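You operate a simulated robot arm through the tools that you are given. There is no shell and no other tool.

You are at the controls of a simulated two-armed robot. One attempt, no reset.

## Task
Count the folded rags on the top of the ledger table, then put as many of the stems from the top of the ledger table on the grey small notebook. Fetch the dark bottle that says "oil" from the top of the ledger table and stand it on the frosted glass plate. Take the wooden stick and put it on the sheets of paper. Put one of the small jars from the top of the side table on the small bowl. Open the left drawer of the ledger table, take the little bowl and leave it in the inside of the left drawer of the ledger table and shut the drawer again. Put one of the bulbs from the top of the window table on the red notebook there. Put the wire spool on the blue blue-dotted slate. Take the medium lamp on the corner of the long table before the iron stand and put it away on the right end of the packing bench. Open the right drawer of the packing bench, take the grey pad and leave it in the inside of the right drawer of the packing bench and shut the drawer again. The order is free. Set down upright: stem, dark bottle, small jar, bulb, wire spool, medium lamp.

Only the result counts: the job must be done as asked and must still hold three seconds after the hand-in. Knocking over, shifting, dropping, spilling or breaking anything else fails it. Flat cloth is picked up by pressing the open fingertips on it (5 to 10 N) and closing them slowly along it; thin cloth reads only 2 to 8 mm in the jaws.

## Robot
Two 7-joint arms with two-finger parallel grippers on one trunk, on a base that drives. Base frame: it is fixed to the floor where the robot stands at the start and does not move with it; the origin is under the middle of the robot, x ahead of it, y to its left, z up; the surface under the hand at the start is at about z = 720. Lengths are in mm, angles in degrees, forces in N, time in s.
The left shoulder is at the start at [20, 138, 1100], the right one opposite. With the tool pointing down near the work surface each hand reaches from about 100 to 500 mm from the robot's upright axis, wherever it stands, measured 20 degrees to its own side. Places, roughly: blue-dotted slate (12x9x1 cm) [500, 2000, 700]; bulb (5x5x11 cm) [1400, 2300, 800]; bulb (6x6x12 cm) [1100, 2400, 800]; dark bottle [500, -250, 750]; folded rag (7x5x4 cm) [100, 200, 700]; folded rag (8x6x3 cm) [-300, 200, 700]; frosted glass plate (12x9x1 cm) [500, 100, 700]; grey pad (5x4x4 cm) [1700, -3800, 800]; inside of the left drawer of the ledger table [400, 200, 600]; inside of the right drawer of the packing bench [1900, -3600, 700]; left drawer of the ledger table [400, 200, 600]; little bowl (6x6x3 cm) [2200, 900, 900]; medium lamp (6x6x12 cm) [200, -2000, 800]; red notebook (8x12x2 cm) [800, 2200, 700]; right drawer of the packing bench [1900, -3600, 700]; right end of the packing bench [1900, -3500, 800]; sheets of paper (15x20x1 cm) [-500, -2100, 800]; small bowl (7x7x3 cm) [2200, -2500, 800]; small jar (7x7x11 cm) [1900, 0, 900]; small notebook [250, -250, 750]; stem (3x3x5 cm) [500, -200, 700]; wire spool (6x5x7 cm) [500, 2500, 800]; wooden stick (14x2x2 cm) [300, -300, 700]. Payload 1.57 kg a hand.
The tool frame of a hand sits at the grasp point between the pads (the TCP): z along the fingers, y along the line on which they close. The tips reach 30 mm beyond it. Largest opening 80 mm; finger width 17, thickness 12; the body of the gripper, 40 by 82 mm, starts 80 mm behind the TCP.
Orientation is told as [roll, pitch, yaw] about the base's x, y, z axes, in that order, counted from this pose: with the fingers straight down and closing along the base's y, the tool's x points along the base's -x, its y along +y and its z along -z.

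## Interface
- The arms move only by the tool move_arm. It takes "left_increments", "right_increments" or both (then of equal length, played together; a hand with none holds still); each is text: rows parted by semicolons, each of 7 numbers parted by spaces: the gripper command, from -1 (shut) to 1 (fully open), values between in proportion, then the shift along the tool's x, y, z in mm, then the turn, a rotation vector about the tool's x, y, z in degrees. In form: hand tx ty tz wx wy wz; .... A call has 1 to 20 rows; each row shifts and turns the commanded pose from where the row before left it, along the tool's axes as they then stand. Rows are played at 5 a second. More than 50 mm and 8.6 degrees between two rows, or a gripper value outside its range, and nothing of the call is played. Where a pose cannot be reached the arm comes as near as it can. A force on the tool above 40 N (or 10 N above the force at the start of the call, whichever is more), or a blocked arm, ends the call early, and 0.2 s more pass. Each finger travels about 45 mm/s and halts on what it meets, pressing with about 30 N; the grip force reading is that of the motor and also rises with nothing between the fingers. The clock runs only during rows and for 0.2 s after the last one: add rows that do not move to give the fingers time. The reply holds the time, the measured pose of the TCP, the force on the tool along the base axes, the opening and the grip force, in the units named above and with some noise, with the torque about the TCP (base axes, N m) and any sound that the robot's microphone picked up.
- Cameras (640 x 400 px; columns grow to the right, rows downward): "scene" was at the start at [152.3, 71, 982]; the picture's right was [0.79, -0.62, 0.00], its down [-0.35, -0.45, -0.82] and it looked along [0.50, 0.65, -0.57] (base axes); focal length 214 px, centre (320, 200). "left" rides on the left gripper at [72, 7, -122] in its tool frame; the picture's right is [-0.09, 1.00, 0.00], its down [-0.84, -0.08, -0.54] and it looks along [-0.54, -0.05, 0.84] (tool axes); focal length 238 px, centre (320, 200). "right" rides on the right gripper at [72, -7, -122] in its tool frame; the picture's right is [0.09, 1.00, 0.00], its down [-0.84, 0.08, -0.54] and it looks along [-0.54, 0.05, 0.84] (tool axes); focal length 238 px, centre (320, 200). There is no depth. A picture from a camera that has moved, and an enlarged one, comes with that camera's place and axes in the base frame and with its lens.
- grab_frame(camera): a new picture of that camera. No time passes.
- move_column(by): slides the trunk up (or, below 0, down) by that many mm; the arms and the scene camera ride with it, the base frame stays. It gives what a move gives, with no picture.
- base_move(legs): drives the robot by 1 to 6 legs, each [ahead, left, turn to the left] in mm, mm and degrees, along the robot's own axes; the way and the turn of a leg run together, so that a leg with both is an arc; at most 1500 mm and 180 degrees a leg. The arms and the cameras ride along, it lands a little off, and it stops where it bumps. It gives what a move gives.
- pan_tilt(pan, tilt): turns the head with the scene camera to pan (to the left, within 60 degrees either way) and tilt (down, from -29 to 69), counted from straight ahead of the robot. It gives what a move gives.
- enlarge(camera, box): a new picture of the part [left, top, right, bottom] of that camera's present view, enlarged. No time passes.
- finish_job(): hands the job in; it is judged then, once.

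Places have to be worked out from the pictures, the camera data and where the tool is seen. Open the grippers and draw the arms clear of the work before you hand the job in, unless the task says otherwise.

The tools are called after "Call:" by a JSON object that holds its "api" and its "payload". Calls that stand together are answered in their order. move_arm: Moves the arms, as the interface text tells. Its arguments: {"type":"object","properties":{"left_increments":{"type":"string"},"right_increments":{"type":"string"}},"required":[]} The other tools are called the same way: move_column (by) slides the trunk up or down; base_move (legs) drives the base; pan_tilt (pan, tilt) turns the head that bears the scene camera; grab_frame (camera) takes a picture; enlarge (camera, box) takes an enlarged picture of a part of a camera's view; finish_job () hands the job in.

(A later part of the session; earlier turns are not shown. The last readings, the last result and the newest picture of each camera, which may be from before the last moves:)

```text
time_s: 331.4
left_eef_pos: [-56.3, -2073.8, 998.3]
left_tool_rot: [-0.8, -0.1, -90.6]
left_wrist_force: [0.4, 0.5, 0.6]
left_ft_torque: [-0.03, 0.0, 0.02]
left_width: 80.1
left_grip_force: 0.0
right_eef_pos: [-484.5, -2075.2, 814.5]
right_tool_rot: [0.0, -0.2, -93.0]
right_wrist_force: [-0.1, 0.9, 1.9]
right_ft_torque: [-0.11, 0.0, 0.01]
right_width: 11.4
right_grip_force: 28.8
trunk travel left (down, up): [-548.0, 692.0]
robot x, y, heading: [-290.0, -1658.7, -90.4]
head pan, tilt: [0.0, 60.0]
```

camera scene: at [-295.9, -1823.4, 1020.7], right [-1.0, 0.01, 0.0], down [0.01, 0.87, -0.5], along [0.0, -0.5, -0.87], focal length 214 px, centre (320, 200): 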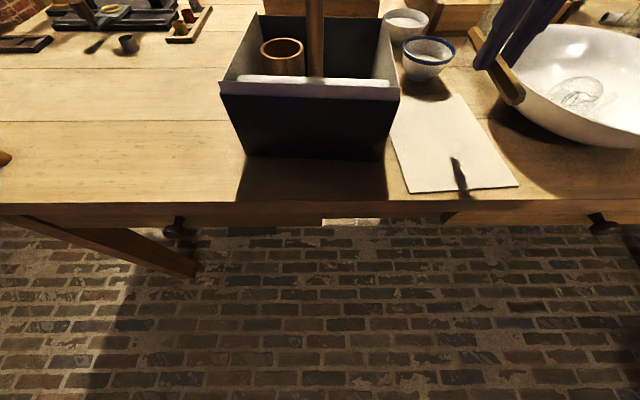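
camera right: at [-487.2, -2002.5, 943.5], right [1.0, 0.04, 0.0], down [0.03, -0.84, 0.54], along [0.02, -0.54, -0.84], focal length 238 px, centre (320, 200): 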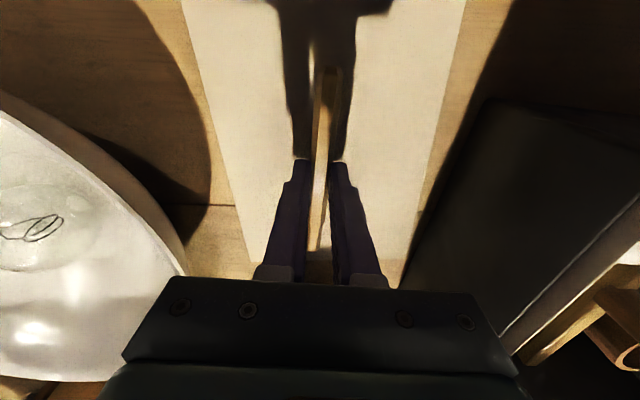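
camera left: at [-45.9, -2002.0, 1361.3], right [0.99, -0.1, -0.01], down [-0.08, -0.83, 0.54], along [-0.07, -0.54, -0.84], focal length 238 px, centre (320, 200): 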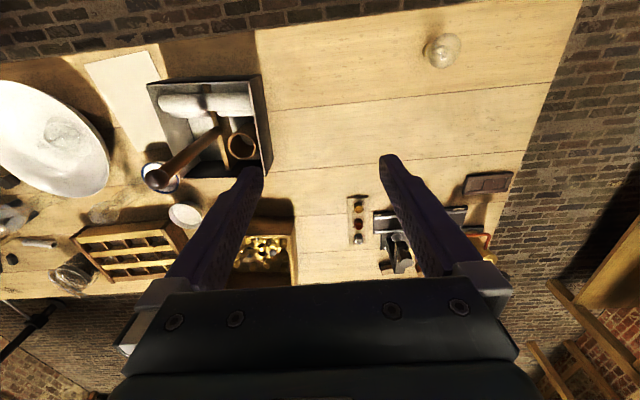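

Light contact (2 N) with the paper. I release the stick and rise.

Call:
{"api": "move_arm", "payload": {"right_increments": "-1 0 0 0.7 0 0 0; -0.8 0 0 0 0 0 0; -0.6 0 0 0 0 0 0; -0.4 0 0 0 0 0 0; -0.3 0 0 0 0 0 0; -0.3 0 0 0 0 0 0; -0.3 0 0 -15 0 0 0; -0.3 0 0 -30 0 0 0; -0.3 0 0 -30 0 0 0; -0.3 0 0 -30 0 0 0; -0.3 0 0 0 0 0 0"}}

Call:
{"api": "grab_frame", "payload": {"camera": "right"}}

Call:
{"api": "grab_frame", "payload": {"camera": "scene"}}

```text
time_s: 333.9
left_eef_pos: [-56.6, -2071.9, 999.0]
left_tool_rot: [-0.9, -0.1, -90.6]
left_wrist_force: [0.4, -0.3, -0.3]
left_ft_torque: [-0.01, 0.0, -0.03]
left_width: 79.7
left_grip_force: 0.1
right_eef_pos: [-484.7, -2075.6, 919.2]
right_tool_rot: [-0.2, 0.0, -93.1]
right_wrist_force: [-0.6, 0.4, 0.2]
right_ft_torque: [0.04, 0.04, 0.01]
right_width: 28.0
right_grip_force: 0.1
trunk travel left (down, up): [-548.0, 692.0]
robot x, y, heading: [-291.9, -1662.7, -90.6]
head pan, tilt: [0.0, 60.0]
```

```text
taken
camera right: at [-487.5, -2002.9, 1039.5], right [1.0, 0.04, 0.0], down [0.03, -0.84, 0.54], along [0.02, -0.54, -0.84], focal length 238 px, centre (320, 200)
```

right: 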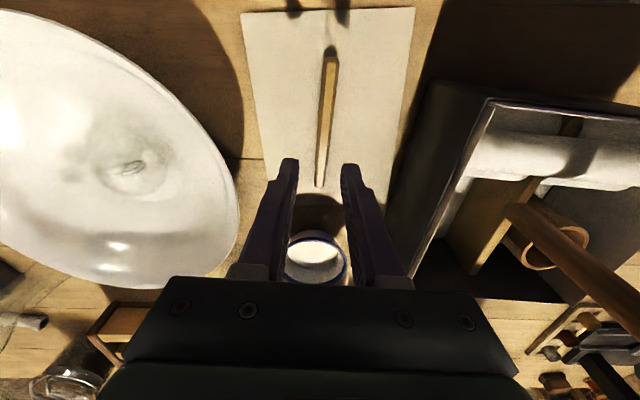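

```text
taken
camera scene: at [-295.9, -1823.4, 1020.7], right [-1.0, 0.01, 0.0], down [0.01, 0.87, -0.5], along [0.0, -0.5, -0.87], focal length 214 px, centre (320, 200)
```

scene: 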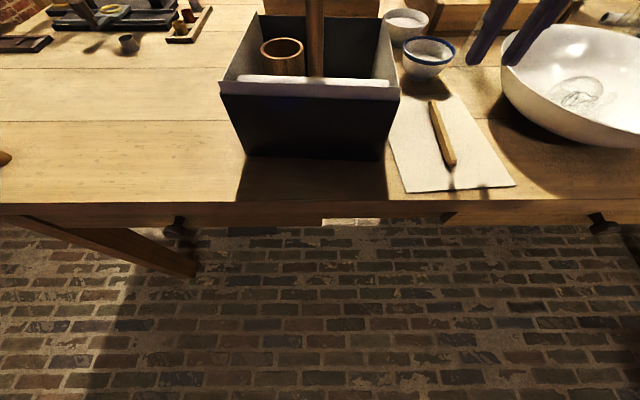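

The stick lies on the paper. Next the medium lamp at about [169,−2032]: I raise the trunk to clear the mallet handle and shift the base left.

Call:
{"api": "move_column", "payload": {"by": 240}}

Call:
{"api": "base_move", "payload": {"legs": [[0, 300, 0.5]]}}

Call:
{"api": "grab_frame", "payload": {"camera": "left"}}

Call:
{"api": "grab_frame", "payload": {"camera": "scene"}}

```text
time_s: 336.4
left_eef_pos: [-56.0, -2073.6, 1238.6]
left_tool_rot: [-0.9, 0.0, -90.6]
left_wrist_force: [0.6, -0.2, 0.5]
left_ft_torque: [0.04, 0.02, -0.02]
left_width: 79.8
left_grip_force: 0.0
right_eef_pos: [-484.9, -2076.5, 1158.2]
right_tool_rot: [-0.2, -0.2, -93.0]
right_wrist_force: [-0.7, 0.0, -0.4]
right_ft_torque: [0.02, -0.01, -0.02]
right_width: 28.3
right_grip_force: 0.1
trunk travel left (down, up): [-788.0, 452.0]
robot x, y, heading: [-292.4, -1657.2, -90.7]
head pan, tilt: [0.0, 60.0]
```

```text
time_s: 338.4
left_eef_pos: [239.7, -2074.1, 1239.5]
left_tool_rot: [-0.9, -0.1, -90.4]
left_wrist_force: [0.2, 0.1, 0.2]
left_ft_torque: [-0.03, 0.03, 0.06]
left_width: 79.9
left_grip_force: 0.1
right_eef_pos: [-190.0, -2079.1, 1157.7]
right_tool_rot: [-0.1, -0.3, -92.9]
right_wrist_force: [0.0, 0.1, 0.6]
right_ft_torque: [-0.02, -0.02, 0.01]
right_width: 27.8
right_grip_force: 0.0
trunk travel left (down, up): [-788.0, 452.0]
robot x, y, heading: [3.2, -1663.8, -90.3]
head pan, tilt: [0.0, 60.0]
```

```text
taken
camera left: at [249.1, -2002.9, 1361.2], right [0.99, -0.1, -0.01], down [-0.07, -0.84, 0.54], along [-0.07, -0.54, -0.84], focal length 238 px, centre (320, 200)
```

left: 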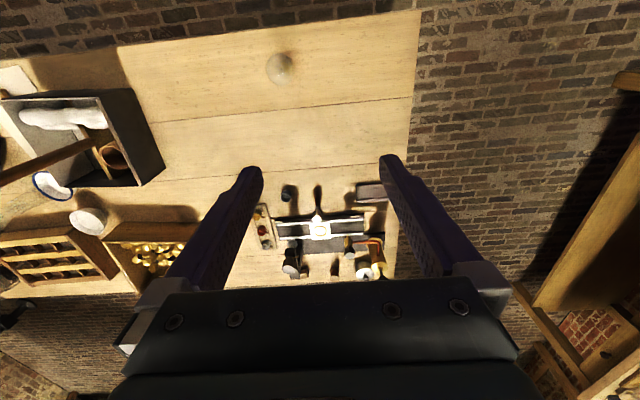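

```text
taken
camera scene: at [-1.5, -1825.4, 1260.7], right [-1.0, 0.0, 0.0], down [0.0, 0.87, -0.5], along [0.0, -0.5, -0.87], focal length 214 px, centre (320, 200)
```

scene: 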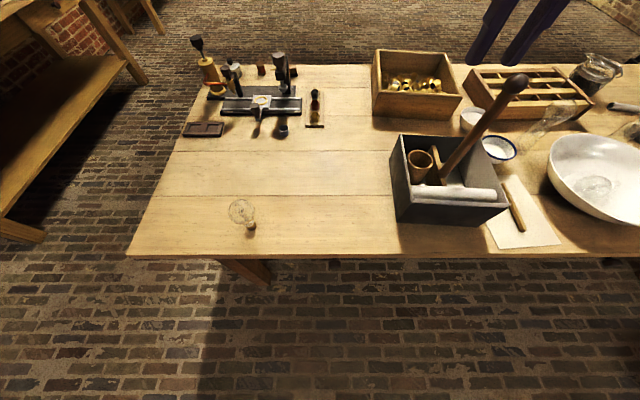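

Lamp axis ≈[164,−2023], top ≈ z 898. I bring the left hand over it (lowering relative to the trunk first), then lower the trunk.

Call:
{"api": "move_arm", "payload": {"left_increments": "1 0 0 25 0 0 0; 1 0 0 25 0 0 0; 1 0 0 25 0 0 0; 1 0 0 25 0 0 0; 1 10.2 -15.2 0 0 0 0; 1 10.2 -15.2 0 0 0 0; 1 10.2 -15.2 0 0 0 0; 1 10.2 -15.2 0 0 0 0; 1 10.2 -15.2 0 0 0 0; 1 0 0 0 0 0 0"}}

Call:
{"api": "move_column", "payload": {"by": -150}}

Call:
{"api": "grab_frame", "payload": {"camera": "left"}}

Call:
{"api": "grab_frame", "payload": {"camera": "right"}}

```text
time_s: 340.8
left_eef_pos: [184.3, -2080.7, 1171.2]
left_tool_rot: [0.0, -7.7, -88.7]
left_wrist_force: [0.6, 0.0, -0.1]
left_ft_torque: [0.0, -0.01, 0.0]
left_width: 80.0
left_grip_force: 0.1
left hand out of reach, approached as far as the arm can: row 7, 8, 9
right_eef_pos: [-189.9, -2079.3, 1157.7]
right_tool_rot: [0.0, -0.2, -92.7]
right_wrist_force: [-0.3, 0.0, 0.6]
right_ft_torque: [0.0, 0.01, 0.0]
right_width: 28.0
right_grip_force: 0.1
trunk travel left (down, up): [-788.0, 452.0]
robot x, y, heading: [6.5, -1661.8, -90.3]
head pan, tilt: [0.0, 60.0]
stopped in row 10 (left hand): the arm was blocked; the commanded pose is now the measured one
```

```text
time_s: 342.5
left_eef_pos: [185.0, -2080.5, 1022.0]
left_tool_rot: [0.0, -7.7, -88.8]
left_wrist_force: [0.4, 0.2, 0.0]
left_ft_torque: [0.03, 0.02, -0.01]
left_width: 80.0
left_grip_force: 0.1
right_eef_pos: [-189.8, -2078.6, 1009.2]
right_tool_rot: [-0.1, -0.2, -92.9]
right_wrist_force: [0.2, -0.2, -0.8]
right_ft_torque: [-0.02, 0.0, 0.0]
right_width: 27.9
right_grip_force: 0.1
trunk travel left (down, up): [-638.0, 602.0]
robot x, y, heading: [-0.1, -1662.5, -90.4]
head pan, tilt: [0.0, 60.0]
```

```text
taken
camera left: at [189.9, -1993.4, 1132.7], right [1.0, -0.07, 0.01], down [-0.06, -0.76, 0.65], along [-0.04, -0.65, -0.76], focal length 238 px, centre (320, 200)
```

left: 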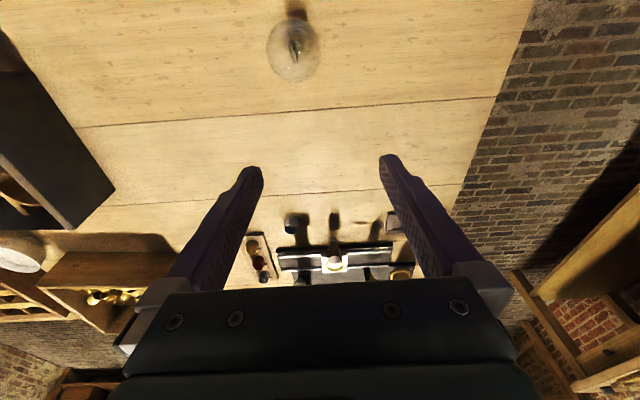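

```text
taken
camera right: at [-192.5, -2005.9, 1129.2], right [1.0, 0.04, 0.0], down [0.04, -0.84, 0.54], along [0.02, -0.54, -0.84], focal length 238 px, centre (320, 200)
```

right: 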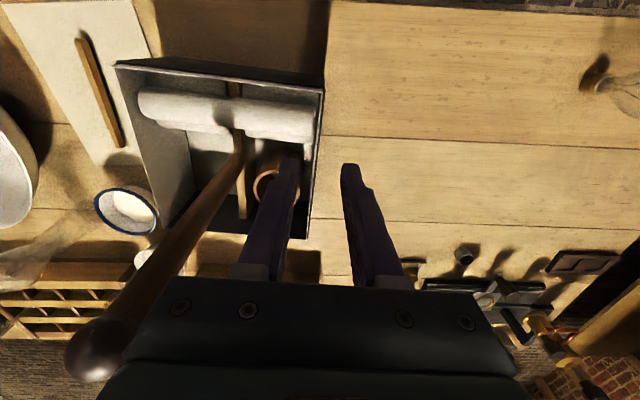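

The left arm needs to be lower relative to the shoulder; I lower it 70 mm, straighten its pitch, then retract over the lamp. I keep the right hand still (it is near the mallet).

Call:
{"api": "move_arm", "payload": {"left_increments": "1 0 0 20 0 2.6 0; 1 0 0 20 0 2.6 0; 1 0 0 20 0 2.5 0; 1 0 0 10 0 0 0; 1 14 -5 0 0 0 0; 1 14 -5 0 0 0 0; 1 14 -5 0 0 0 0; 1 14 -5 0 0 0 0; 1 0 0 0 0 0 0"}}

Call:
{"api": "grab_frame", "payload": {"camera": "left"}}

```text
time_s: 344.5
left_eef_pos: [170.9, -2029.2, 949.9]
left_tool_rot: [0.8, 0.0, -88.4]
left_wrist_force: [-0.4, 0.9, -0.1]
left_ft_torque: [-0.04, 0.02, -0.03]
left_width: 79.8
left_grip_force: 0.0
right_eef_pos: [-191.1, -2078.4, 1009.4]
right_tool_rot: [-0.1, -0.2, -92.8]
right_wrist_force: [0.6, 0.3, -0.3]
right_ft_torque: [-0.01, -0.01, -0.03]
right_width: 28.1
right_grip_force: 0.1
trunk travel left (down, up): [-638.0, 602.0]
robot x, y, heading: [1.7, -1658.9, -90.3]
head pan, tilt: [0.0, 60.0]
```

```text
taken
camera left: at [174.1, -1957.5, 1073.6], right [1.0, -0.06, 0.01], down [-0.06, -0.84, 0.54], along [-0.02, -0.54, -0.84], focal length 238 px, centre (320, 200)
```

left: 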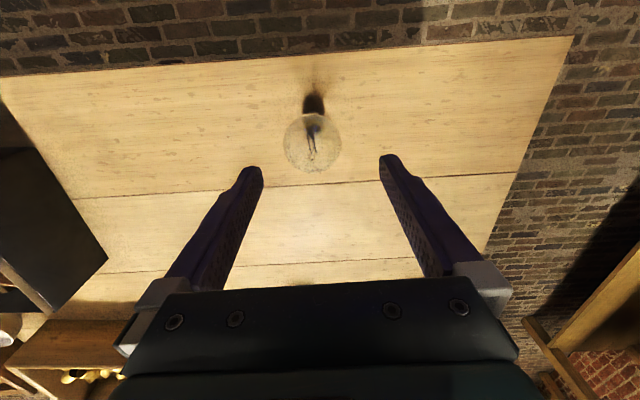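

I zoom in to check the lamp's posture and axis.

Call:
{"api": "enlarge", "payload": {"camera": "left", "box": [260, 70, 370, 190]}}

Call:
{"api": "enlarge", "payload": {"camera": "scene", "box": [190, 150, 310, 270]}}

```text
3.33 times, centred on (315, 130) of left
camera zoom: at [174.1, -1957.5, 1073.6], right [1.0, -0.06, 0.01], down [-0.06, -0.84, 0.54], along [-0.02, -0.54, -0.84], focal length 794 px, centre (337, 433)
```

zoom: 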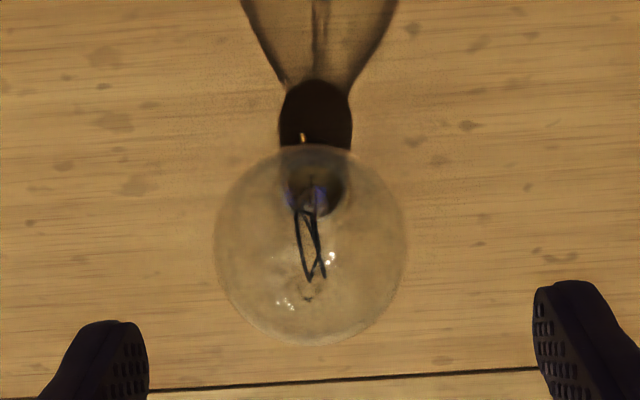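

```text
3.33 times, centred on (250, 210) of scene
camera zoom: at [-1.5, -1825.4, 1110.7], right [-1.0, 0.0, 0.0], down [0.0, 0.87, -0.5], along [0.0, -0.5, -0.87], focal length 715 px, centre (553, 167)
```

zoom: 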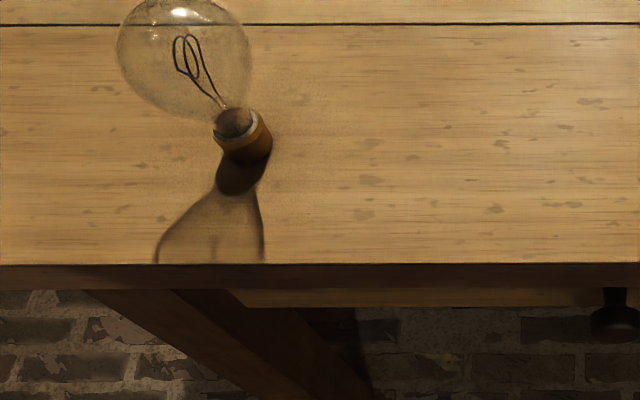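

The lamp stands upright; axis ≈[164,−2029], bulb widest ≈ z 865. I shift 6.5 mm and descend around the bulb to z≈862.

Call:
{"api": "move_arm", "payload": {"left_increments": "1 0 -6.5 10 0 0 0; 1 0 0 20 0 0 0; 1 0 0 20 0 0 0; 1 0 0 20 0 0 0; 1 0 0 18 0 0 0; 1 0 0 0 0 0 0"}}

Call:
{"api": "grab_frame", "payload": {"camera": "left"}}

Call:
{"api": "grab_frame", "payload": {"camera": "scene"}}

```text
time_s: 345.9
left_eef_pos: [153.1, -2026.4, 861.3]
left_tool_rot: [-0.3, 0.5, -89.2]
left_wrist_force: [0.9, 0.0, -0.5]
left_ft_torque: [-0.02, 0.0, 0.01]
left_width: 79.9
left_grip_force: 0.1
right_eef_pos: [-190.1, -2078.2, 1009.2]
right_tool_rot: [-0.1, -0.2, -92.8]
right_wrist_force: [-0.1, 0.2, 0.1]
right_ft_torque: [-0.03, 0.01, 0.03]
right_width: 28.0
right_grip_force: 0.2
trunk travel left (down, up): [-638.0, 602.0]
robot x, y, heading: [1.8, -1660.1, -90.4]
head pan, tilt: [0.0, 60.0]
```

```text
taken
camera left: at [159.9, -1956.3, 984.2], right [1.0, -0.08, -0.01], down [-0.06, -0.84, 0.54], along [-0.05, -0.53, -0.84], focal length 238 px, centre (320, 200)
```

left: 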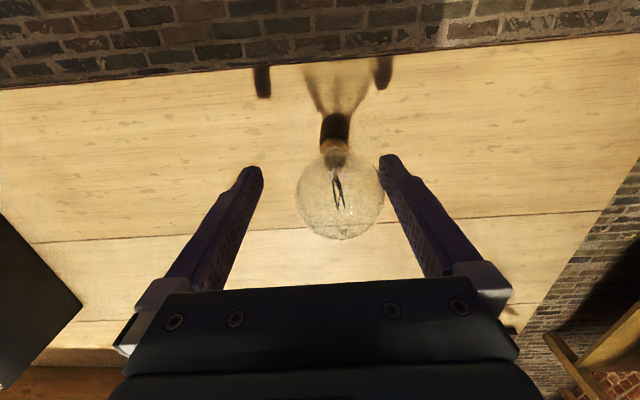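

```text
taken
camera scene: at [-1.5, -1825.4, 1110.7], right [-1.0, 0.0, 0.0], down [0.0, 0.87, -0.5], along [0.0, -0.5, -0.87], focal length 214 px, centre (320, 200)
```

scene: 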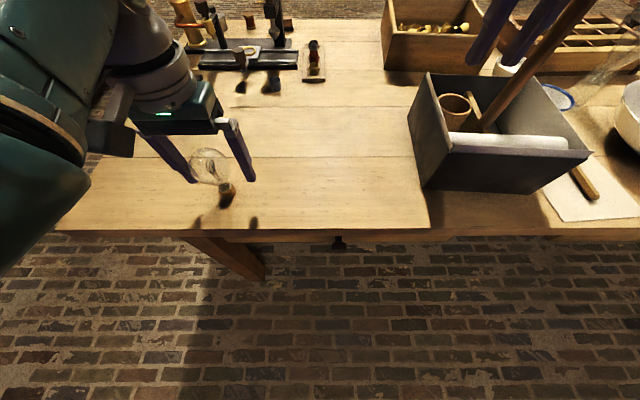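

The hand is 11.6 mm too far to the side (bulb is at x≈164.7). I shift back to centre it.

Call:
{"api": "move_arm", "payload": {"left_increments": "1 0 4 0 0 0 0; 1 0 4 0 0 0 0; 1 0 3.5 0 0 0 0; 1 0 0 0 0 0 0"}}

Call:
{"api": "grab_frame", "payload": {"camera": "left"}}

```text
time_s: 346.9
left_eef_pos: [165.6, -2026.7, 861.3]
left_tool_rot: [-0.2, 0.5, -89.1]
left_wrist_force: [-0.5, 0.1, 0.3]
left_ft_torque: [0.05, 0.02, 0.03]
left_width: 80.2
left_grip_force: 0.0
right_eef_pos: [-190.5, -2078.9, 1008.4]
right_tool_rot: [-0.1, -0.2, -92.8]
right_wrist_force: [-0.5, 0.2, 0.2]
right_ft_torque: [0.0, -0.06, 0.0]
right_width: 28.1
right_grip_force: 0.1
trunk travel left (down, up): [-638.0, 602.0]
robot x, y, heading: [1.9, -1661.1, -90.3]
head pan, tilt: [0.0, 60.0]
```

```text
taken
camera left: at [172.7, -1956.0, 984.5], right [1.0, -0.08, 0.0], down [-0.06, -0.84, 0.54], along [-0.05, -0.53, -0.84], focal length 238 px, centre (320, 200)
```

left: 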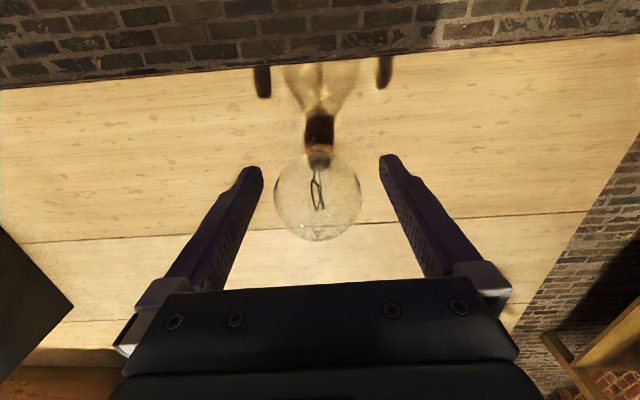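

Centred. I close gently on the bulb.

Call:
{"api": "move_arm", "payload": {"left_increments": "0.8 0 0 0 0 0 0; 0.6 0 0 0 0 0 0; 0.5 0 0 0 0 0 0; 0.4 0 0 0 0 0 0; 0.35 0 0 0 0 0 0; 0.3 0 0 0 0 0 0; 0.2 0 0 0 0 0 0; 0.1 0 0 0 0 0 0; 0.1 0 0 0 0 0 0"}}

Call:
{"api": "grab_frame", "payload": {"camera": "left"}}

```text
time_s: 348.9
left_eef_pos: [165.9, -2026.3, 861.5]
left_tool_rot: [-0.2, 0.4, -89.1]
left_wrist_force: [0.2, 0.7, 0.0]
left_ft_torque: [0.01, 0.0, 0.0]
left_width: 53.0
left_grip_force: 30.2
right_eef_pos: [-190.3, -2078.1, 1008.4]
right_tool_rot: [-0.1, -0.2, -92.8]
right_wrist_force: [-0.2, -0.7, -0.2]
right_ft_torque: [-0.03, 0.04, 0.0]
right_width: 27.8
right_grip_force: 0.0
trunk travel left (down, up): [-638.0, 602.0]
robot x, y, heading: [-1.6, -1658.3, -90.2]
head pan, tilt: [0.0, 60.0]
```

```text
taken
camera left: at [172.6, -1956.1, 984.5], right [1.0, -0.08, -0.01], down [-0.06, -0.84, 0.54], along [-0.05, -0.53, -0.84], focal length 238 px, centre (320, 200)
```

left: 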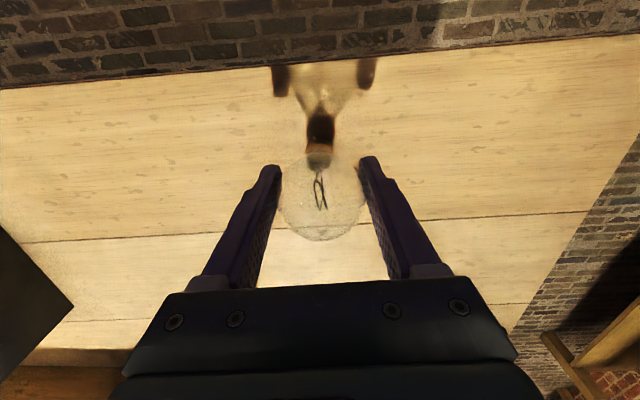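

Gripped at 53 mm, no odd sound. I lift it and verify.

Call:
{"api": "move_arm", "payload": {"left_increments": "0.1 0 0 -5 0 0 0; 0.1 0 0 -10 0 0 0; 0.1 0 0 -15 0 0 0; 0.1 0 0 -20 0 0 0; 0.1 0 0 0 0 0 0"}}

Call:
{"api": "grab_frame", "payload": {"camera": "left"}}

```text
time_s: 350.1
left_eef_pos: [165.3, -2027.1, 912.2]
left_tool_rot: [-0.2, 0.3, -89.0]
left_wrist_force: [1.0, -0.3, -1.0]
left_ft_torque: [-0.02, 0.0, 0.0]
left_width: 52.9
left_grip_force: 29.6
right_eef_pos: [-190.8, -2077.3, 1008.4]
right_tool_rot: [0.0, -0.2, -92.8]
right_wrist_force: [-0.7, 0.4, 0.0]
right_ft_torque: [0.0, 0.0, 0.0]
right_width: 28.1
right_grip_force: 0.2
trunk travel left (down, up): [-638.0, 602.0]
robot x, y, heading: [-0.6, -1657.8, -90.4]
head pan, tilt: [0.0, 60.0]
```

```text
taken
camera left: at [171.7, -1957.0, 1034.6], right [1.0, -0.08, -0.01], down [-0.06, -0.84, 0.54], along [-0.05, -0.53, -0.84], focal length 238 px, centre (320, 200)
```

left: 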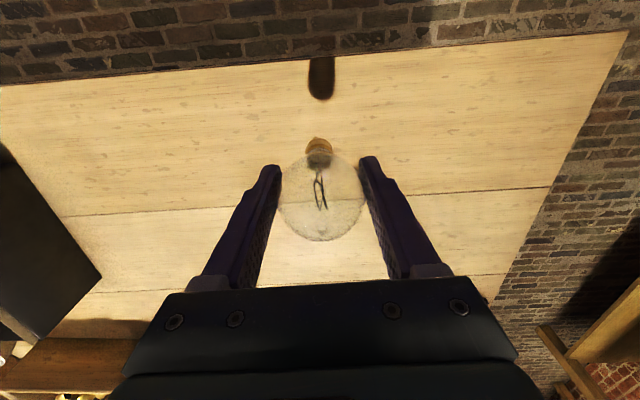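

The lamp hangs safely in the left hand. I raise the trunk, back away, and drive toward the packing bench in the far corner.

Call:
{"api": "move_column", "payload": {"by": 300}}

Call:
{"api": "base_move", "payload": {"legs": [[-250, 0, 0], [0, 1250, 0], [1200, 0, 0]]}}

Call:
{"api": "pan_tilt", "payload": {"pan": 25, "tilt": 35}}

Call:
{"api": "grab_frame", "payload": {"camera": "scene"}}

```text
time_s: 353.1
left_eef_pos: [165.5, -2027.6, 1210.7]
left_tool_rot: [-0.3, 0.4, -89.1]
left_wrist_force: [-0.3, -0.2, -1.0]
left_ft_torque: [0.01, 0.01, 0.04]
left_width: 53.0
left_grip_force: 30.5
right_eef_pos: [-188.8, -2078.7, 1309.5]
right_tool_rot: [-0.1, -0.2, -92.8]
right_wrist_force: [-0.3, 0.4, 0.5]
right_ft_torque: [0.01, -0.03, 0.01]
right_width: 27.9
right_grip_force: 0.0
trunk travel left (down, up): [-938.0, 302.0]
robot x, y, heading: [5.5, -1659.6, -90.3]
head pan, tilt: [0.0, 60.0]
```

```text
time_s: 366.4
left_eef_pos: [1355.2, -2971.7, 1211.1]
left_tool_rot: [-0.2, 0.4, -91.8]
left_wrist_force: [-0.2, -0.4, -1.0]
left_ft_torque: [0.05, 0.0, 0.0]
left_width: 53.0
left_grip_force: 30.7
right_eef_pos: [998.1, -3007.5, 1308.4]
right_tool_rot: [-0.1, -0.3, -95.4]
right_wrist_force: [0.0, -0.4, 0.5]
right_ft_torque: [0.02, -0.01, 0.03]
right_width: 27.9
right_grip_force: 0.1
trunk travel left (down, up): [-938.0, 302.0]
robot x, y, heading: [1209.1, -2596.7, -92.8]
head pan, tilt: [0.0, 60.0]
```

```text
time_s: 367.3
left_eef_pos: [1354.2, -2972.7, 1211.0]
left_tool_rot: [-0.4, 0.4, -91.7]
left_wrist_force: [0.1, 1.4, -0.5]
left_ft_torque: [-0.01, 0.0, -0.01]
left_width: 52.9
left_grip_force: 30.1
right_eef_pos: [997.3, -3007.3, 1309.4]
right_tool_rot: [0.0, -0.2, -95.4]
right_wrist_force: [-0.3, -0.6, -0.3]
right_ft_torque: [0.01, -0.03, 0.02]
right_width: 28.2
right_grip_force: 0.1
trunk travel left (down, up): [-938.0, 302.0]
robot x, y, heading: [1207.3, -2601.1, -92.8]
head pan, tilt: [25.0, 35.0]
```

```text
taken
camera scene: at [1234.1, -2778.2, 1444.9], right [-0.93, -0.38, 0.0], down [-0.22, 0.53, -0.82], along [0.31, -0.76, -0.57], focal length 214 px, centre (320, 200)
```

scene: 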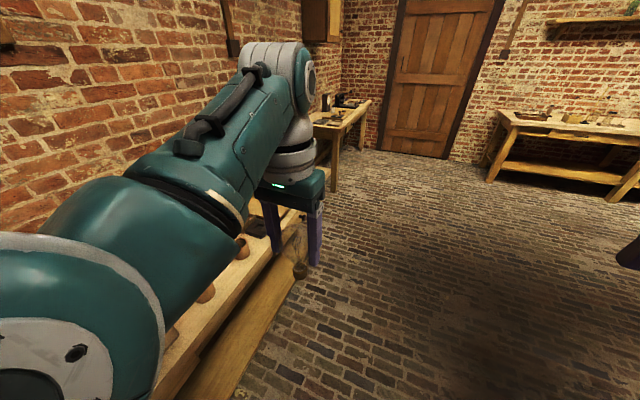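

The left arm blocks the view; I back away to −x and turn to face the benches along the +x wall.

Call:
{"api": "base_move", "payload": {"legs": [[300, -450, 0], [0, 0, 92]]}}

Call:
{"api": "pan_tilt", "payload": {"pan": 0, "tilt": 30}}

Call:
{"api": "grab_frame", "payload": {"camera": "scene"}}

Call:
{"api": "pan_tilt", "payload": {"pan": -50, "tilt": 30}}

Call:
{"api": "grab_frame", "payload": {"camera": "scene"}}

Call:
{"api": "pan_tilt", "payload": {"pan": 45, "tilt": 30}}

Call:
{"api": "grab_frame", "payload": {"camera": "scene"}}

```text
time_s: 374.4
left_eef_pos: [1110.1, -2707.5, 1211.6]
left_tool_rot: [-0.2, 0.5, 1.6]
left_wrist_force: [-0.4, 0.2, -1.1]
left_ft_torque: [0.0, 0.0, 0.03]
left_width: 53.0
left_grip_force: 30.1
right_eef_pos: [1167.5, -3062.5, 1308.7]
right_tool_rot: [-0.1, -0.2, -1.9]
right_wrist_force: [0.2, 1.3, -0.3]
right_ft_torque: [-0.01, 0.02, 0.01]
right_width: 28.1
right_grip_force: 0.1
trunk travel left (down, up): [-938.0, 302.0]
robot x, y, heading: [745.9, -2879.1, 0.9]
head pan, tilt: [25.0, 35.0]
```

```text
time_s: 375.2
left_eef_pos: [1111.2, -2709.3, 1210.9]
left_tool_rot: [-0.3, 0.4, 1.7]
left_wrist_force: [-0.4, 0.0, 0.1]
left_ft_torque: [0.01, -0.02, -0.03]
left_width: 52.8
left_grip_force: 29.6
right_eef_pos: [1167.7, -3061.5, 1309.3]
right_tool_rot: [-0.2, -0.3, -2.0]
right_wrist_force: [-1.1, -0.3, 0.3]
right_ft_torque: [-0.01, -0.04, 0.0]
right_width: 27.8
right_grip_force: 0.0
trunk travel left (down, up): [-938.0, 302.0]
robot x, y, heading: [747.5, -2878.4, 0.6]
head pan, tilt: [0.0, 30.0]
```

```text
taken
camera scene: at [935.2, -2873.9, 1452.8], right [0.01, -1.0, 0.0], down [-0.5, -0.01, -0.87], along [0.87, 0.01, -0.5], focal length 214 px, centre (320, 200)
```

scene: 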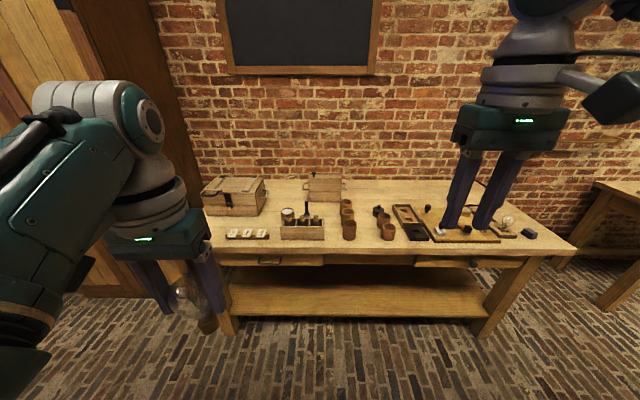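

```text
time_s: 376.4
left_eef_pos: [1111.4, -2708.3, 1211.6]
left_tool_rot: [-0.2, 0.4, 1.6]
left_wrist_force: [0.2, 0.0, -0.6]
left_ft_torque: [-0.01, -0.03, 0.05]
left_width: 52.9
left_grip_force: 30.0
right_eef_pos: [1166.9, -3061.6, 1308.0]
right_tool_rot: [-0.1, -0.3, -1.9]
right_wrist_force: [-0.2, 0.0, -0.3]
right_ft_torque: [0.02, 0.02, 0.02]
right_width: 28.2
right_grip_force: 0.2
trunk travel left (down, up): [-938.0, 302.0]
robot x, y, heading: [746.9, -2875.7, 0.5]
head pan, tilt: [-50.0, 30.0]
```

```text
taken
camera scene: at [903.6, -2943.5, 1452.8], right [-0.76, -0.65, 0.0], down [-0.33, 0.38, -0.87], along [0.56, -0.66, -0.5], focal length 214 px, centre (320, 200)
```

scene: 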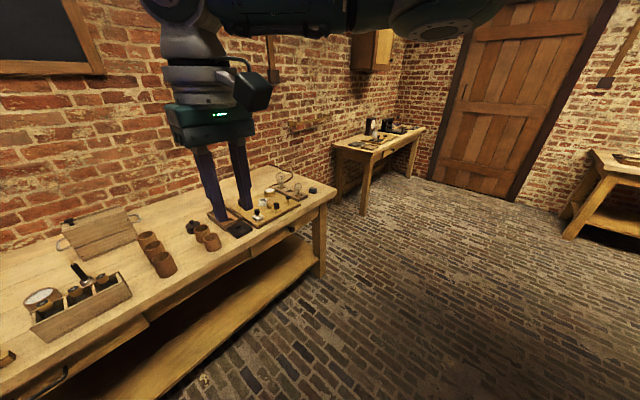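

```text
time_s: 378.1
left_eef_pos: [1110.3, -2709.1, 1212.2]
left_tool_rot: [-0.2, 0.4, 1.6]
left_wrist_force: [-0.8, 0.5, 0.3]
left_ft_torque: [0.01, -0.02, -0.02]
left_width: 52.7
left_grip_force: 30.2
right_eef_pos: [1167.3, -3062.2, 1309.6]
right_tool_rot: [-0.2, -0.2, -1.9]
right_wrist_force: [0.6, 0.1, -0.1]
right_ft_torque: [0.02, -0.03, 0.0]
right_width: 27.7
right_grip_force: 0.0
trunk travel left (down, up): [-938.0, 302.0]
robot x, y, heading: [745.3, -2877.5, 0.8]
head pan, tilt: [45.0, 30.0]
```

```text
taken
camera scene: at [908.1, -2810.3, 1452.8], right [0.71, -0.7, 0.0], down [-0.35, -0.36, -0.87], along [0.61, 0.62, -0.5], focal length 214 px, centre (320, 200)
```

scene: 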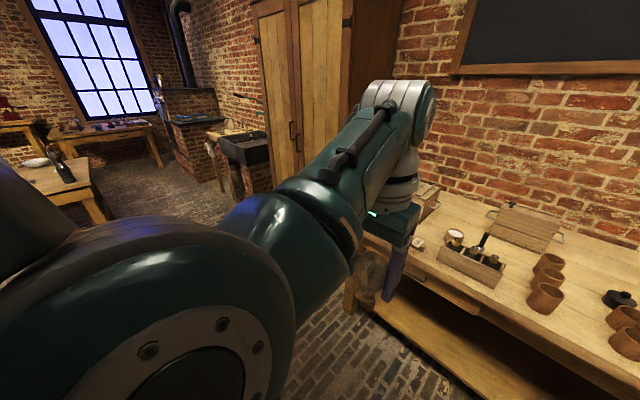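

This is the packing bench: front edge x≈1650, spanning y −2370…−3970, with two drawers; the dark pad sits on the right front corner. I move in front of its right end for a close look.

Call:
{"api": "base_move", "payload": {"legs": [[480, -620, 0]]}}

Call:
{"api": "pan_tilt", "payload": {"pan": 0, "tilt": 45}}

Call:
{"api": "grab_frame", "payload": {"camera": "scene"}}

Call:
{"api": "grab_frame", "payload": {"camera": "right"}}

Call:
{"api": "grab_frame", "payload": {"camera": "left"}}

```text
time_s: 382.4
left_eef_pos: [1596.1, -3335.1, 1211.5]
left_tool_rot: [-0.2, 0.5, 1.7]
left_wrist_force: [0.2, -0.6, -0.7]
left_ft_torque: [0.0, 0.01, -0.02]
left_width: 52.4
left_grip_force: 30.3
right_eef_pos: [1652.3, -3689.1, 1309.4]
right_tool_rot: [-0.1, 0.0, -1.8]
right_wrist_force: [-0.1, 0.0, -0.1]
right_ft_torque: [-0.01, 0.03, 0.03]
right_width: 27.7
right_grip_force: 0.1
trunk travel left (down, up): [-938.0, 302.0]
robot x, y, heading: [1231.0, -3501.6, 0.4]
head pan, tilt: [45.0, 30.0]
```

```text
time_s: 383.5
left_eef_pos: [1594.4, -3335.2, 1211.1]
left_tool_rot: [-0.2, 0.5, 1.8]
left_wrist_force: [0.1, 0.0, -1.8]
left_ft_torque: [-0.01, 0.01, 0.03]
left_width: 52.9
left_grip_force: 30.1
right_eef_pos: [1652.6, -3689.3, 1308.0]
right_tool_rot: [-0.1, -0.1, -1.9]
right_wrist_force: [-0.3, 0.4, -0.3]
right_ft_torque: [-0.04, -0.01, -0.02]
right_width: 27.8
right_grip_force: 0.1
trunk travel left (down, up): [-938.0, 302.0]
robot x, y, heading: [1230.7, -3502.4, 0.5]
head pan, tilt: [0.0, 45.0]
```

```text
taken
camera scene: at [1410.5, -3501.1, 1430.2], right [0.01, -1.0, 0.0], down [-0.71, -0.01, -0.71], along [0.71, 0.01, -0.71], focal length 214 px, centre (320, 200)
```

scene: 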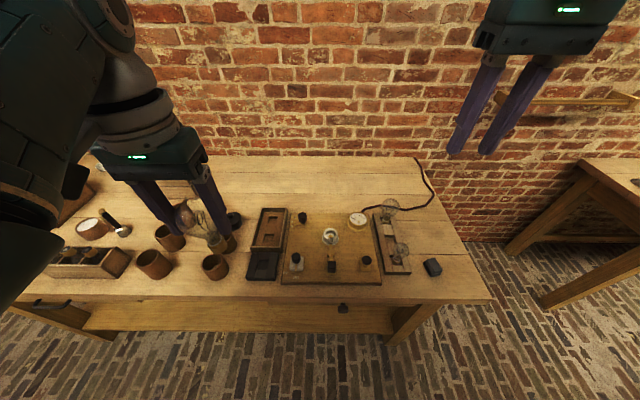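

```text
taken
camera right: at [1580.3, -3693.1, 1429.0], right [-0.06, 1.0, 0.0], down [0.84, 0.05, 0.54], along [0.54, 0.03, -0.84], focal length 238 px, centre (320, 200)
```

right: 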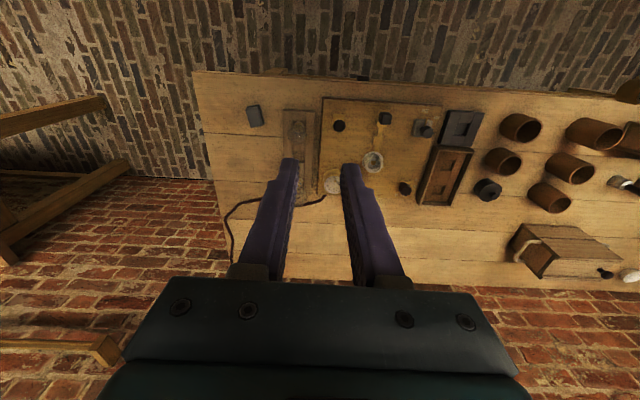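

```text
taken
camera left: at [1524.4, -3330.9, 1334.3], right [0.06, 1.0, -0.01], down [0.84, -0.05, 0.54], along [0.53, -0.04, -0.84], focal length 238 px, centre (320, 200)
```

left: 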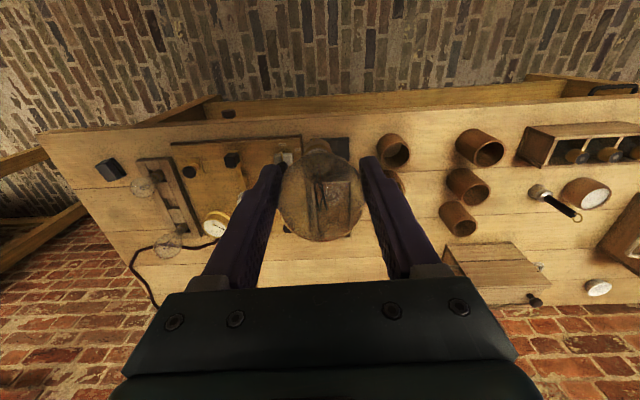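

I now see the bench well (top ≈ z 780). A free spot behind the wiring board near [2120,−3620] is clearly on the right end; I drive in so the left hand (lamp) can reach it.

Call:
{"api": "base_move", "payload": {"legs": [[504, -238, -0.5]]}}

Call:
{"api": "grab_frame", "payload": {"camera": "left"}}

Call:
{"api": "grab_frame", "payload": {"camera": "scene"}}

Call:
{"api": "grab_frame", "payload": {"camera": "right"}}

```text
time_s: 386.7
left_eef_pos: [2093.9, -3573.8, 1211.4]
left_tool_rot: [-0.2, 0.4, 1.2]
left_wrist_force: [0.0, 0.1, -0.6]
left_ft_torque: [0.0, 0.01, 0.02]
left_width: 52.9
left_grip_force: 29.8
right_eef_pos: [2147.0, -3928.9, 1308.1]
right_tool_rot: [-0.2, -0.1, -2.5]
right_wrist_force: [0.1, 0.2, 0.4]
right_ft_torque: [0.03, -0.01, 0.0]
right_width: 27.7
right_grip_force: 0.2
trunk travel left (down, up): [-938.0, 302.0]
robot x, y, heading: [1728.1, -3742.0, 0.0]
head pan, tilt: [0.0, 45.0]
```

```text
taken
camera left: at [2023.5, -3568.6, 1334.2], right [0.07, 1.0, -0.01], down [0.84, -0.06, 0.54], along [0.53, -0.04, -0.84], focal length 238 px, centre (320, 200)
```

left: 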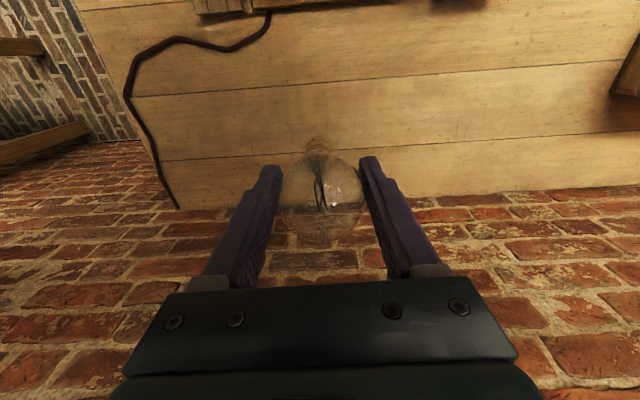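

```text
taken
camera scene: at [1907.8, -3737.8, 1430.2], right [0.0, -1.0, 0.0], down [-0.71, 0.0, -0.71], along [0.71, 0.0, -0.71], focal length 214 px, centre (320, 200)
```

scene: 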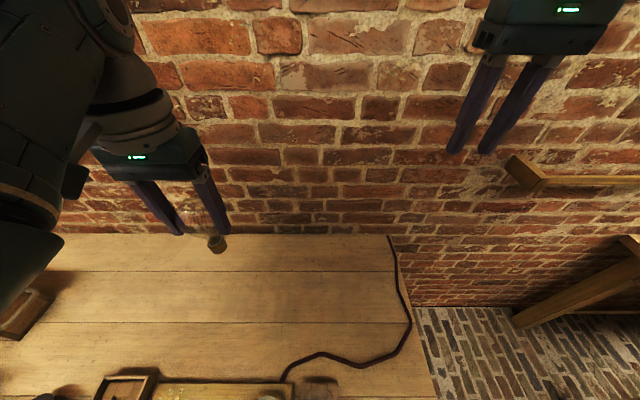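

```text
taken
camera right: at [2075.7, -3931.3, 1429.0], right [-0.05, 1.0, 0.0], down [0.84, 0.04, 0.54], along [0.54, 0.03, -0.84], focal length 238 px, centre (320, 200)
```

right: 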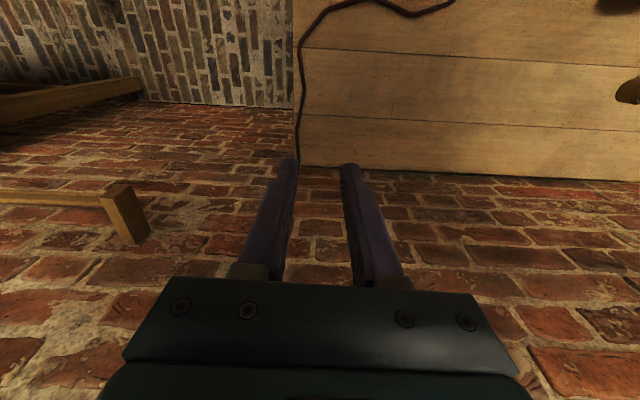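

The strip behind the board is free (x 1960–2360). I shift the lamp to y≈−3620 and lower the trunk.

Call:
{"api": "move_arm", "payload": {"left_increments": "0.1 0 -12 0 0 0 0; 0.1 0 -12 0 0 0 0; 0.1 0 -12 0 0 0 0; 0.1 0 -10 0 0 0 0; 0.1 0 0 0 0 0 0"}}

Call:
{"api": "move_column", "payload": {"by": -300}}

Call:
{"api": "grab_frame", "payload": {"camera": "left"}}

Call:
{"api": "grab_frame", "payload": {"camera": "scene"}}

```text
time_s: 387.9
left_eef_pos: [2096.2, -3612.0, 1211.5]
left_tool_rot: [0.6, 0.3, 1.8]
left_wrist_force: [-0.3, -0.3, -0.9]
left_ft_torque: [-0.03, 0.01, 0.01]
left_width: 52.8
left_grip_force: 29.7
right_eef_pos: [2148.8, -3928.1, 1308.4]
right_tool_rot: [0.0, -0.1, -2.4]
right_wrist_force: [0.7, 0.5, 0.1]
right_ft_torque: [0.0, 0.0, -0.04]
right_width: 27.8
right_grip_force: 0.1
trunk travel left (down, up): [-938.0, 302.0]
robot x, y, heading: [1726.9, -3738.4, -0.0]
head pan, tilt: [0.0, 45.0]
```

```text
time_s: 390.9
left_eef_pos: [2095.0, -3611.6, 910.4]
left_tool_rot: [0.6, 0.4, 1.6]
left_wrist_force: [-0.2, -0.4, -0.7]
left_ft_torque: [0.0, 0.02, 0.01]
left_width: 53.0
left_grip_force: 30.3
right_eef_pos: [2148.4, -3927.5, 1008.5]
right_tool_rot: [-0.2, -0.1, -2.3]
right_wrist_force: [0.4, -0.3, 0.1]
right_ft_torque: [-0.03, 0.02, -0.01]
right_width: 27.9
right_grip_force: 0.1
trunk travel left (down, up): [-638.0, 602.0]
robot x, y, heading: [1731.9, -3742.4, 0.1]
head pan, tilt: [0.0, 45.0]
```

```text
taken
camera left: at [2024.6, -3608.9, 1034.1], right [0.06, 1.0, 0.01], down [0.84, -0.06, 0.54], along [0.53, -0.02, -0.84], focal length 238 px, centre (320, 200)
```

left: 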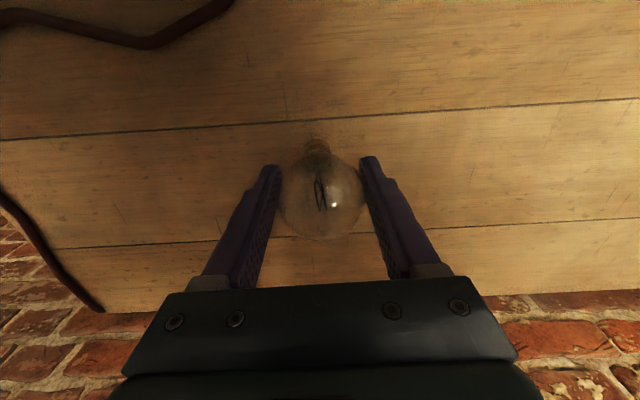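

```text
taken
camera scene: at [1907.8, -3737.8, 1130.2], right [0.0, -1.0, 0.0], down [-0.71, 0.0, -0.71], along [0.71, 0.0, -0.71], focal length 214 px, centre (320, 200)
```

scene: 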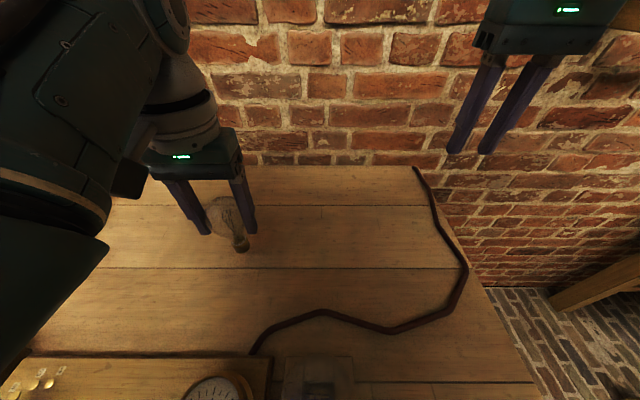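

I lower 35 mm with a tiny roll correction, then creep to contact.

Call:
{"api": "move_arm", "payload": {"left_increments": "0.1 0 0 12 0.4 0 0; 0.1 0 0 12 0.4 0 0; 0.1 0 0 11 0 0 0; 0.1 0 0 0 0 0 0"}}

Call:
{"api": "move_arm", "payload": {"left_increments": "0.1 0 0 2 0 0 0; 0.1 0 0 2 0 0 0; 0.1 0 0 2 0 0 0; 0.1 0 0 0 0 0 0"}}

Call:
{"api": "grab_frame", "payload": {"camera": "left"}}

```text
time_s: 391.9
left_eef_pos: [2095.8, -3619.0, 878.9]
left_tool_rot: [-1.0, 0.1, 1.1]
left_wrist_force: [-2.2, -1.6, 21.9]
left_ft_torque: [0.0, -0.05, 0.0]
left_width: 52.9
left_grip_force: 29.8
right_eef_pos: [2148.9, -3928.2, 1008.5]
right_tool_rot: [-0.1, -0.2, -2.4]
right_wrist_force: [-0.1, -0.4, -0.3]
right_ft_torque: [-0.01, 0.01, 0.01]
right_width: 27.9
right_grip_force: 0.0
trunk travel left (down, up): [-638.0, 602.0]
robot x, y, heading: [1728.9, -3737.4, 0.1]
head pan, tilt: [0.0, 45.0]
```

```text
time_s: 392.9
left_eef_pos: [2094.8, -3621.7, 872.0]
left_tool_rot: [-1.1, 0.4, 1.1]
left_wrist_force: [1.2, -2.6, 16.0]
left_ft_torque: [-0.13, -0.27, -0.02]
left_width: 52.8
left_grip_force: 29.6
right_eef_pos: [2148.4, -3928.4, 1009.0]
right_tool_rot: [-0.1, -0.3, -2.4]
right_wrist_force: [0.1, -0.2, -0.5]
right_ft_torque: [0.01, -0.01, 0.0]
right_width: 27.8
right_grip_force: 0.2
trunk travel left (down, up): [-638.0, 602.0]
robot x, y, heading: [1727.3, -3741.7, -0.3]
head pan, tilt: [0.0, 45.0]
```

```text
taken
camera left: at [2024.5, -3614.6, 994.4], right [0.07, 1.0, -0.02], down [0.84, -0.05, 0.54], along [0.54, -0.06, -0.84], focal length 238 px, centre (320, 200)
```

left: 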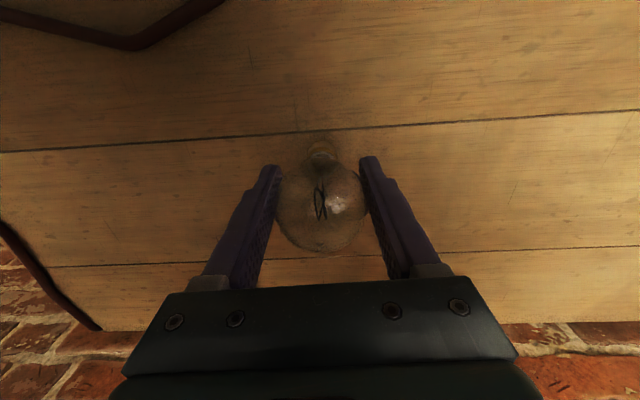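

The lamp touched down at z≈795 and is pressed lightly. I ease up 1 mm, and open slowly.

Call:
{"api": "move_arm", "payload": {"left_increments": "0.1 0 0 -1 0 0 0; 0.38 0 0 0 0 0 0; 0.5 0 0 0 0 0 0; 0.7 0 0 0 0 0 0; 0.9 0 0 0 0 0 0; 1 0 0 0 0 0 0; 1 0 0 0 0 0 0"}}

Call:
{"api": "grab_frame", "payload": {"camera": "left"}}

Call:
{"api": "enlarge", "payload": {"camera": "scene", "box": [130, 120, 330, 280]}}

```text
time_s: 394.5
left_eef_pos: [2093.9, -3620.3, 871.6]
left_tool_rot: [-1.0, 0.5, 1.2]
left_wrist_force: [-0.1, 0.1, 0.4]
left_ft_torque: [0.02, 0.02, -0.01]
left_width: 79.9
left_grip_force: 0.0
right_eef_pos: [2147.9, -3928.2, 1008.6]
right_tool_rot: [-0.1, -0.1, -2.4]
right_wrist_force: [0.8, -0.5, 0.1]
right_ft_torque: [-0.03, 0.02, 0.0]
right_width: 28.0
right_grip_force: 0.0
trunk travel left (down, up): [-638.0, 602.0]
robot x, y, heading: [1726.5, -3736.7, 0.0]
head pan, tilt: [0.0, 45.0]
```

```text
taken
camera left: at [2023.3, -3613.7, 994.9], right [0.07, 1.0, -0.02], down [0.84, -0.05, 0.54], along [0.53, -0.05, -0.84], focal length 238 px, centre (320, 200)
```

left: 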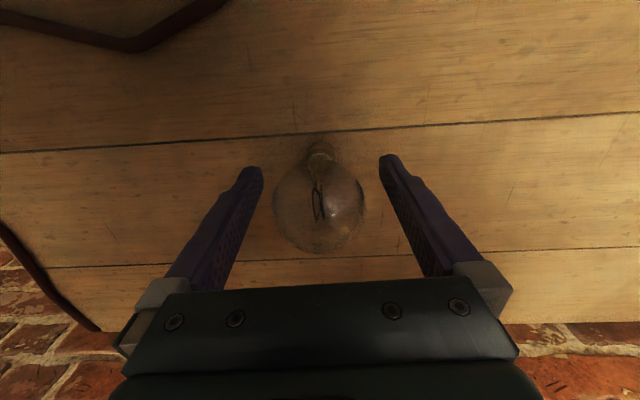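

```text
2.50 times, centred on (230, 200) of scene
camera zoom: at [1907.8, -3737.8, 1130.2], right [0.0, -1.0, 0.0], down [-0.71, 0.0, -0.71], along [0.71, 0.0, -0.71], focal length 536 px, centre (545, 200)
```

zoom: 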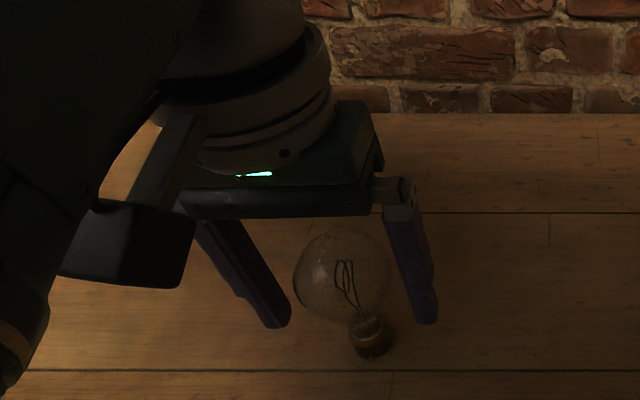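

The lamp stands upright on its cap. I raise the left hand straight up.

Call:
{"api": "move_arm", "payload": {"left_increments": "1 0 0 -20 0 0 0; 1 0 0 -25 0 0 0; 1 0 0 -25 0 0 0; 1 0 0 -25 0 0 0; 1 0 0 0 0 0 0"}}

Call:
{"api": "move_column", "payload": {"by": 150}}

Call:
{"api": "grab_frame", "payload": {"camera": "left"}}

Call:
{"api": "grab_frame", "payload": {"camera": "scene"}}

```text
time_s: 395.7
left_eef_pos: [2106.0, -3600.1, 955.4]
left_tool_rot: [0.7, 0.2, 2.3]
left_wrist_force: [0.4, 0.1, 0.2]
left_ft_torque: [-0.01, 0.0, 0.03]
left_width: 80.3
left_grip_force: 0.1
left hand out of reach, approached as far as the arm can: row 4
right_eef_pos: [2148.0, -3928.1, 1009.0]
right_tool_rot: [-0.1, -0.1, -2.4]
right_wrist_force: [-0.4, 0.9, -0.7]
right_ft_torque: [-0.03, -0.01, -0.02]
right_width: 28.1
right_grip_force: 0.1
trunk travel left (down, up): [-638.0, 602.0]
robot x, y, heading: [1730.2, -3740.1, 0.1]
head pan, tilt: [0.0, 45.0]
```

```text
time_s: 397.4
left_eef_pos: [2105.8, -3603.0, 1106.1]
left_tool_rot: [0.4, 0.2, 2.2]
left_wrist_force: [-0.8, -1.0, 0.2]
left_ft_torque: [0.01, 0.02, 0.01]
left_width: 80.0
left_grip_force: 0.1
right_eef_pos: [2148.9, -3927.5, 1159.0]
right_tool_rot: [-0.1, -0.1, -2.3]
right_wrist_force: [0.8, 0.0, 0.2]
right_ft_torque: [0.01, 0.03, 0.04]
right_width: 28.4
right_grip_force: 0.1
trunk travel left (down, up): [-788.0, 452.0]
robot x, y, heading: [1729.4, -3737.8, 0.1]
head pan, tilt: [0.0, 45.0]
```

```text
taken
camera left: at [2034.6, -3600.4, 1228.5], right [0.05, 1.0, 0.01], down [0.84, -0.05, 0.54], along [0.54, -0.02, -0.84], focal length 238 px, centre (320, 200)
```

left: 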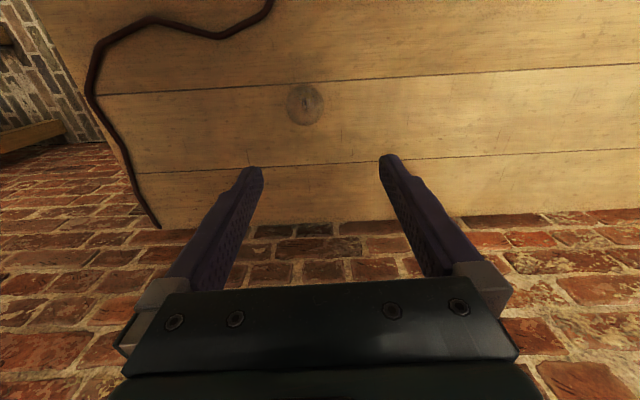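

```text
taken
camera scene: at [1907.8, -3737.8, 1280.1], right [0.0, -1.0, 0.0], down [-0.71, 0.0, -0.71], along [0.71, 0.0, -0.71], focal length 214 px, centre (320, 200)
```

scene: 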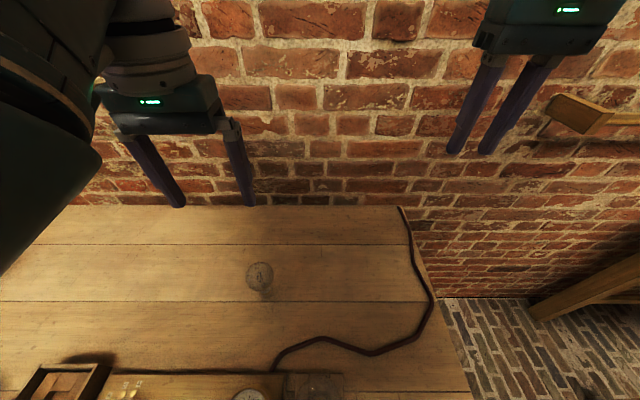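

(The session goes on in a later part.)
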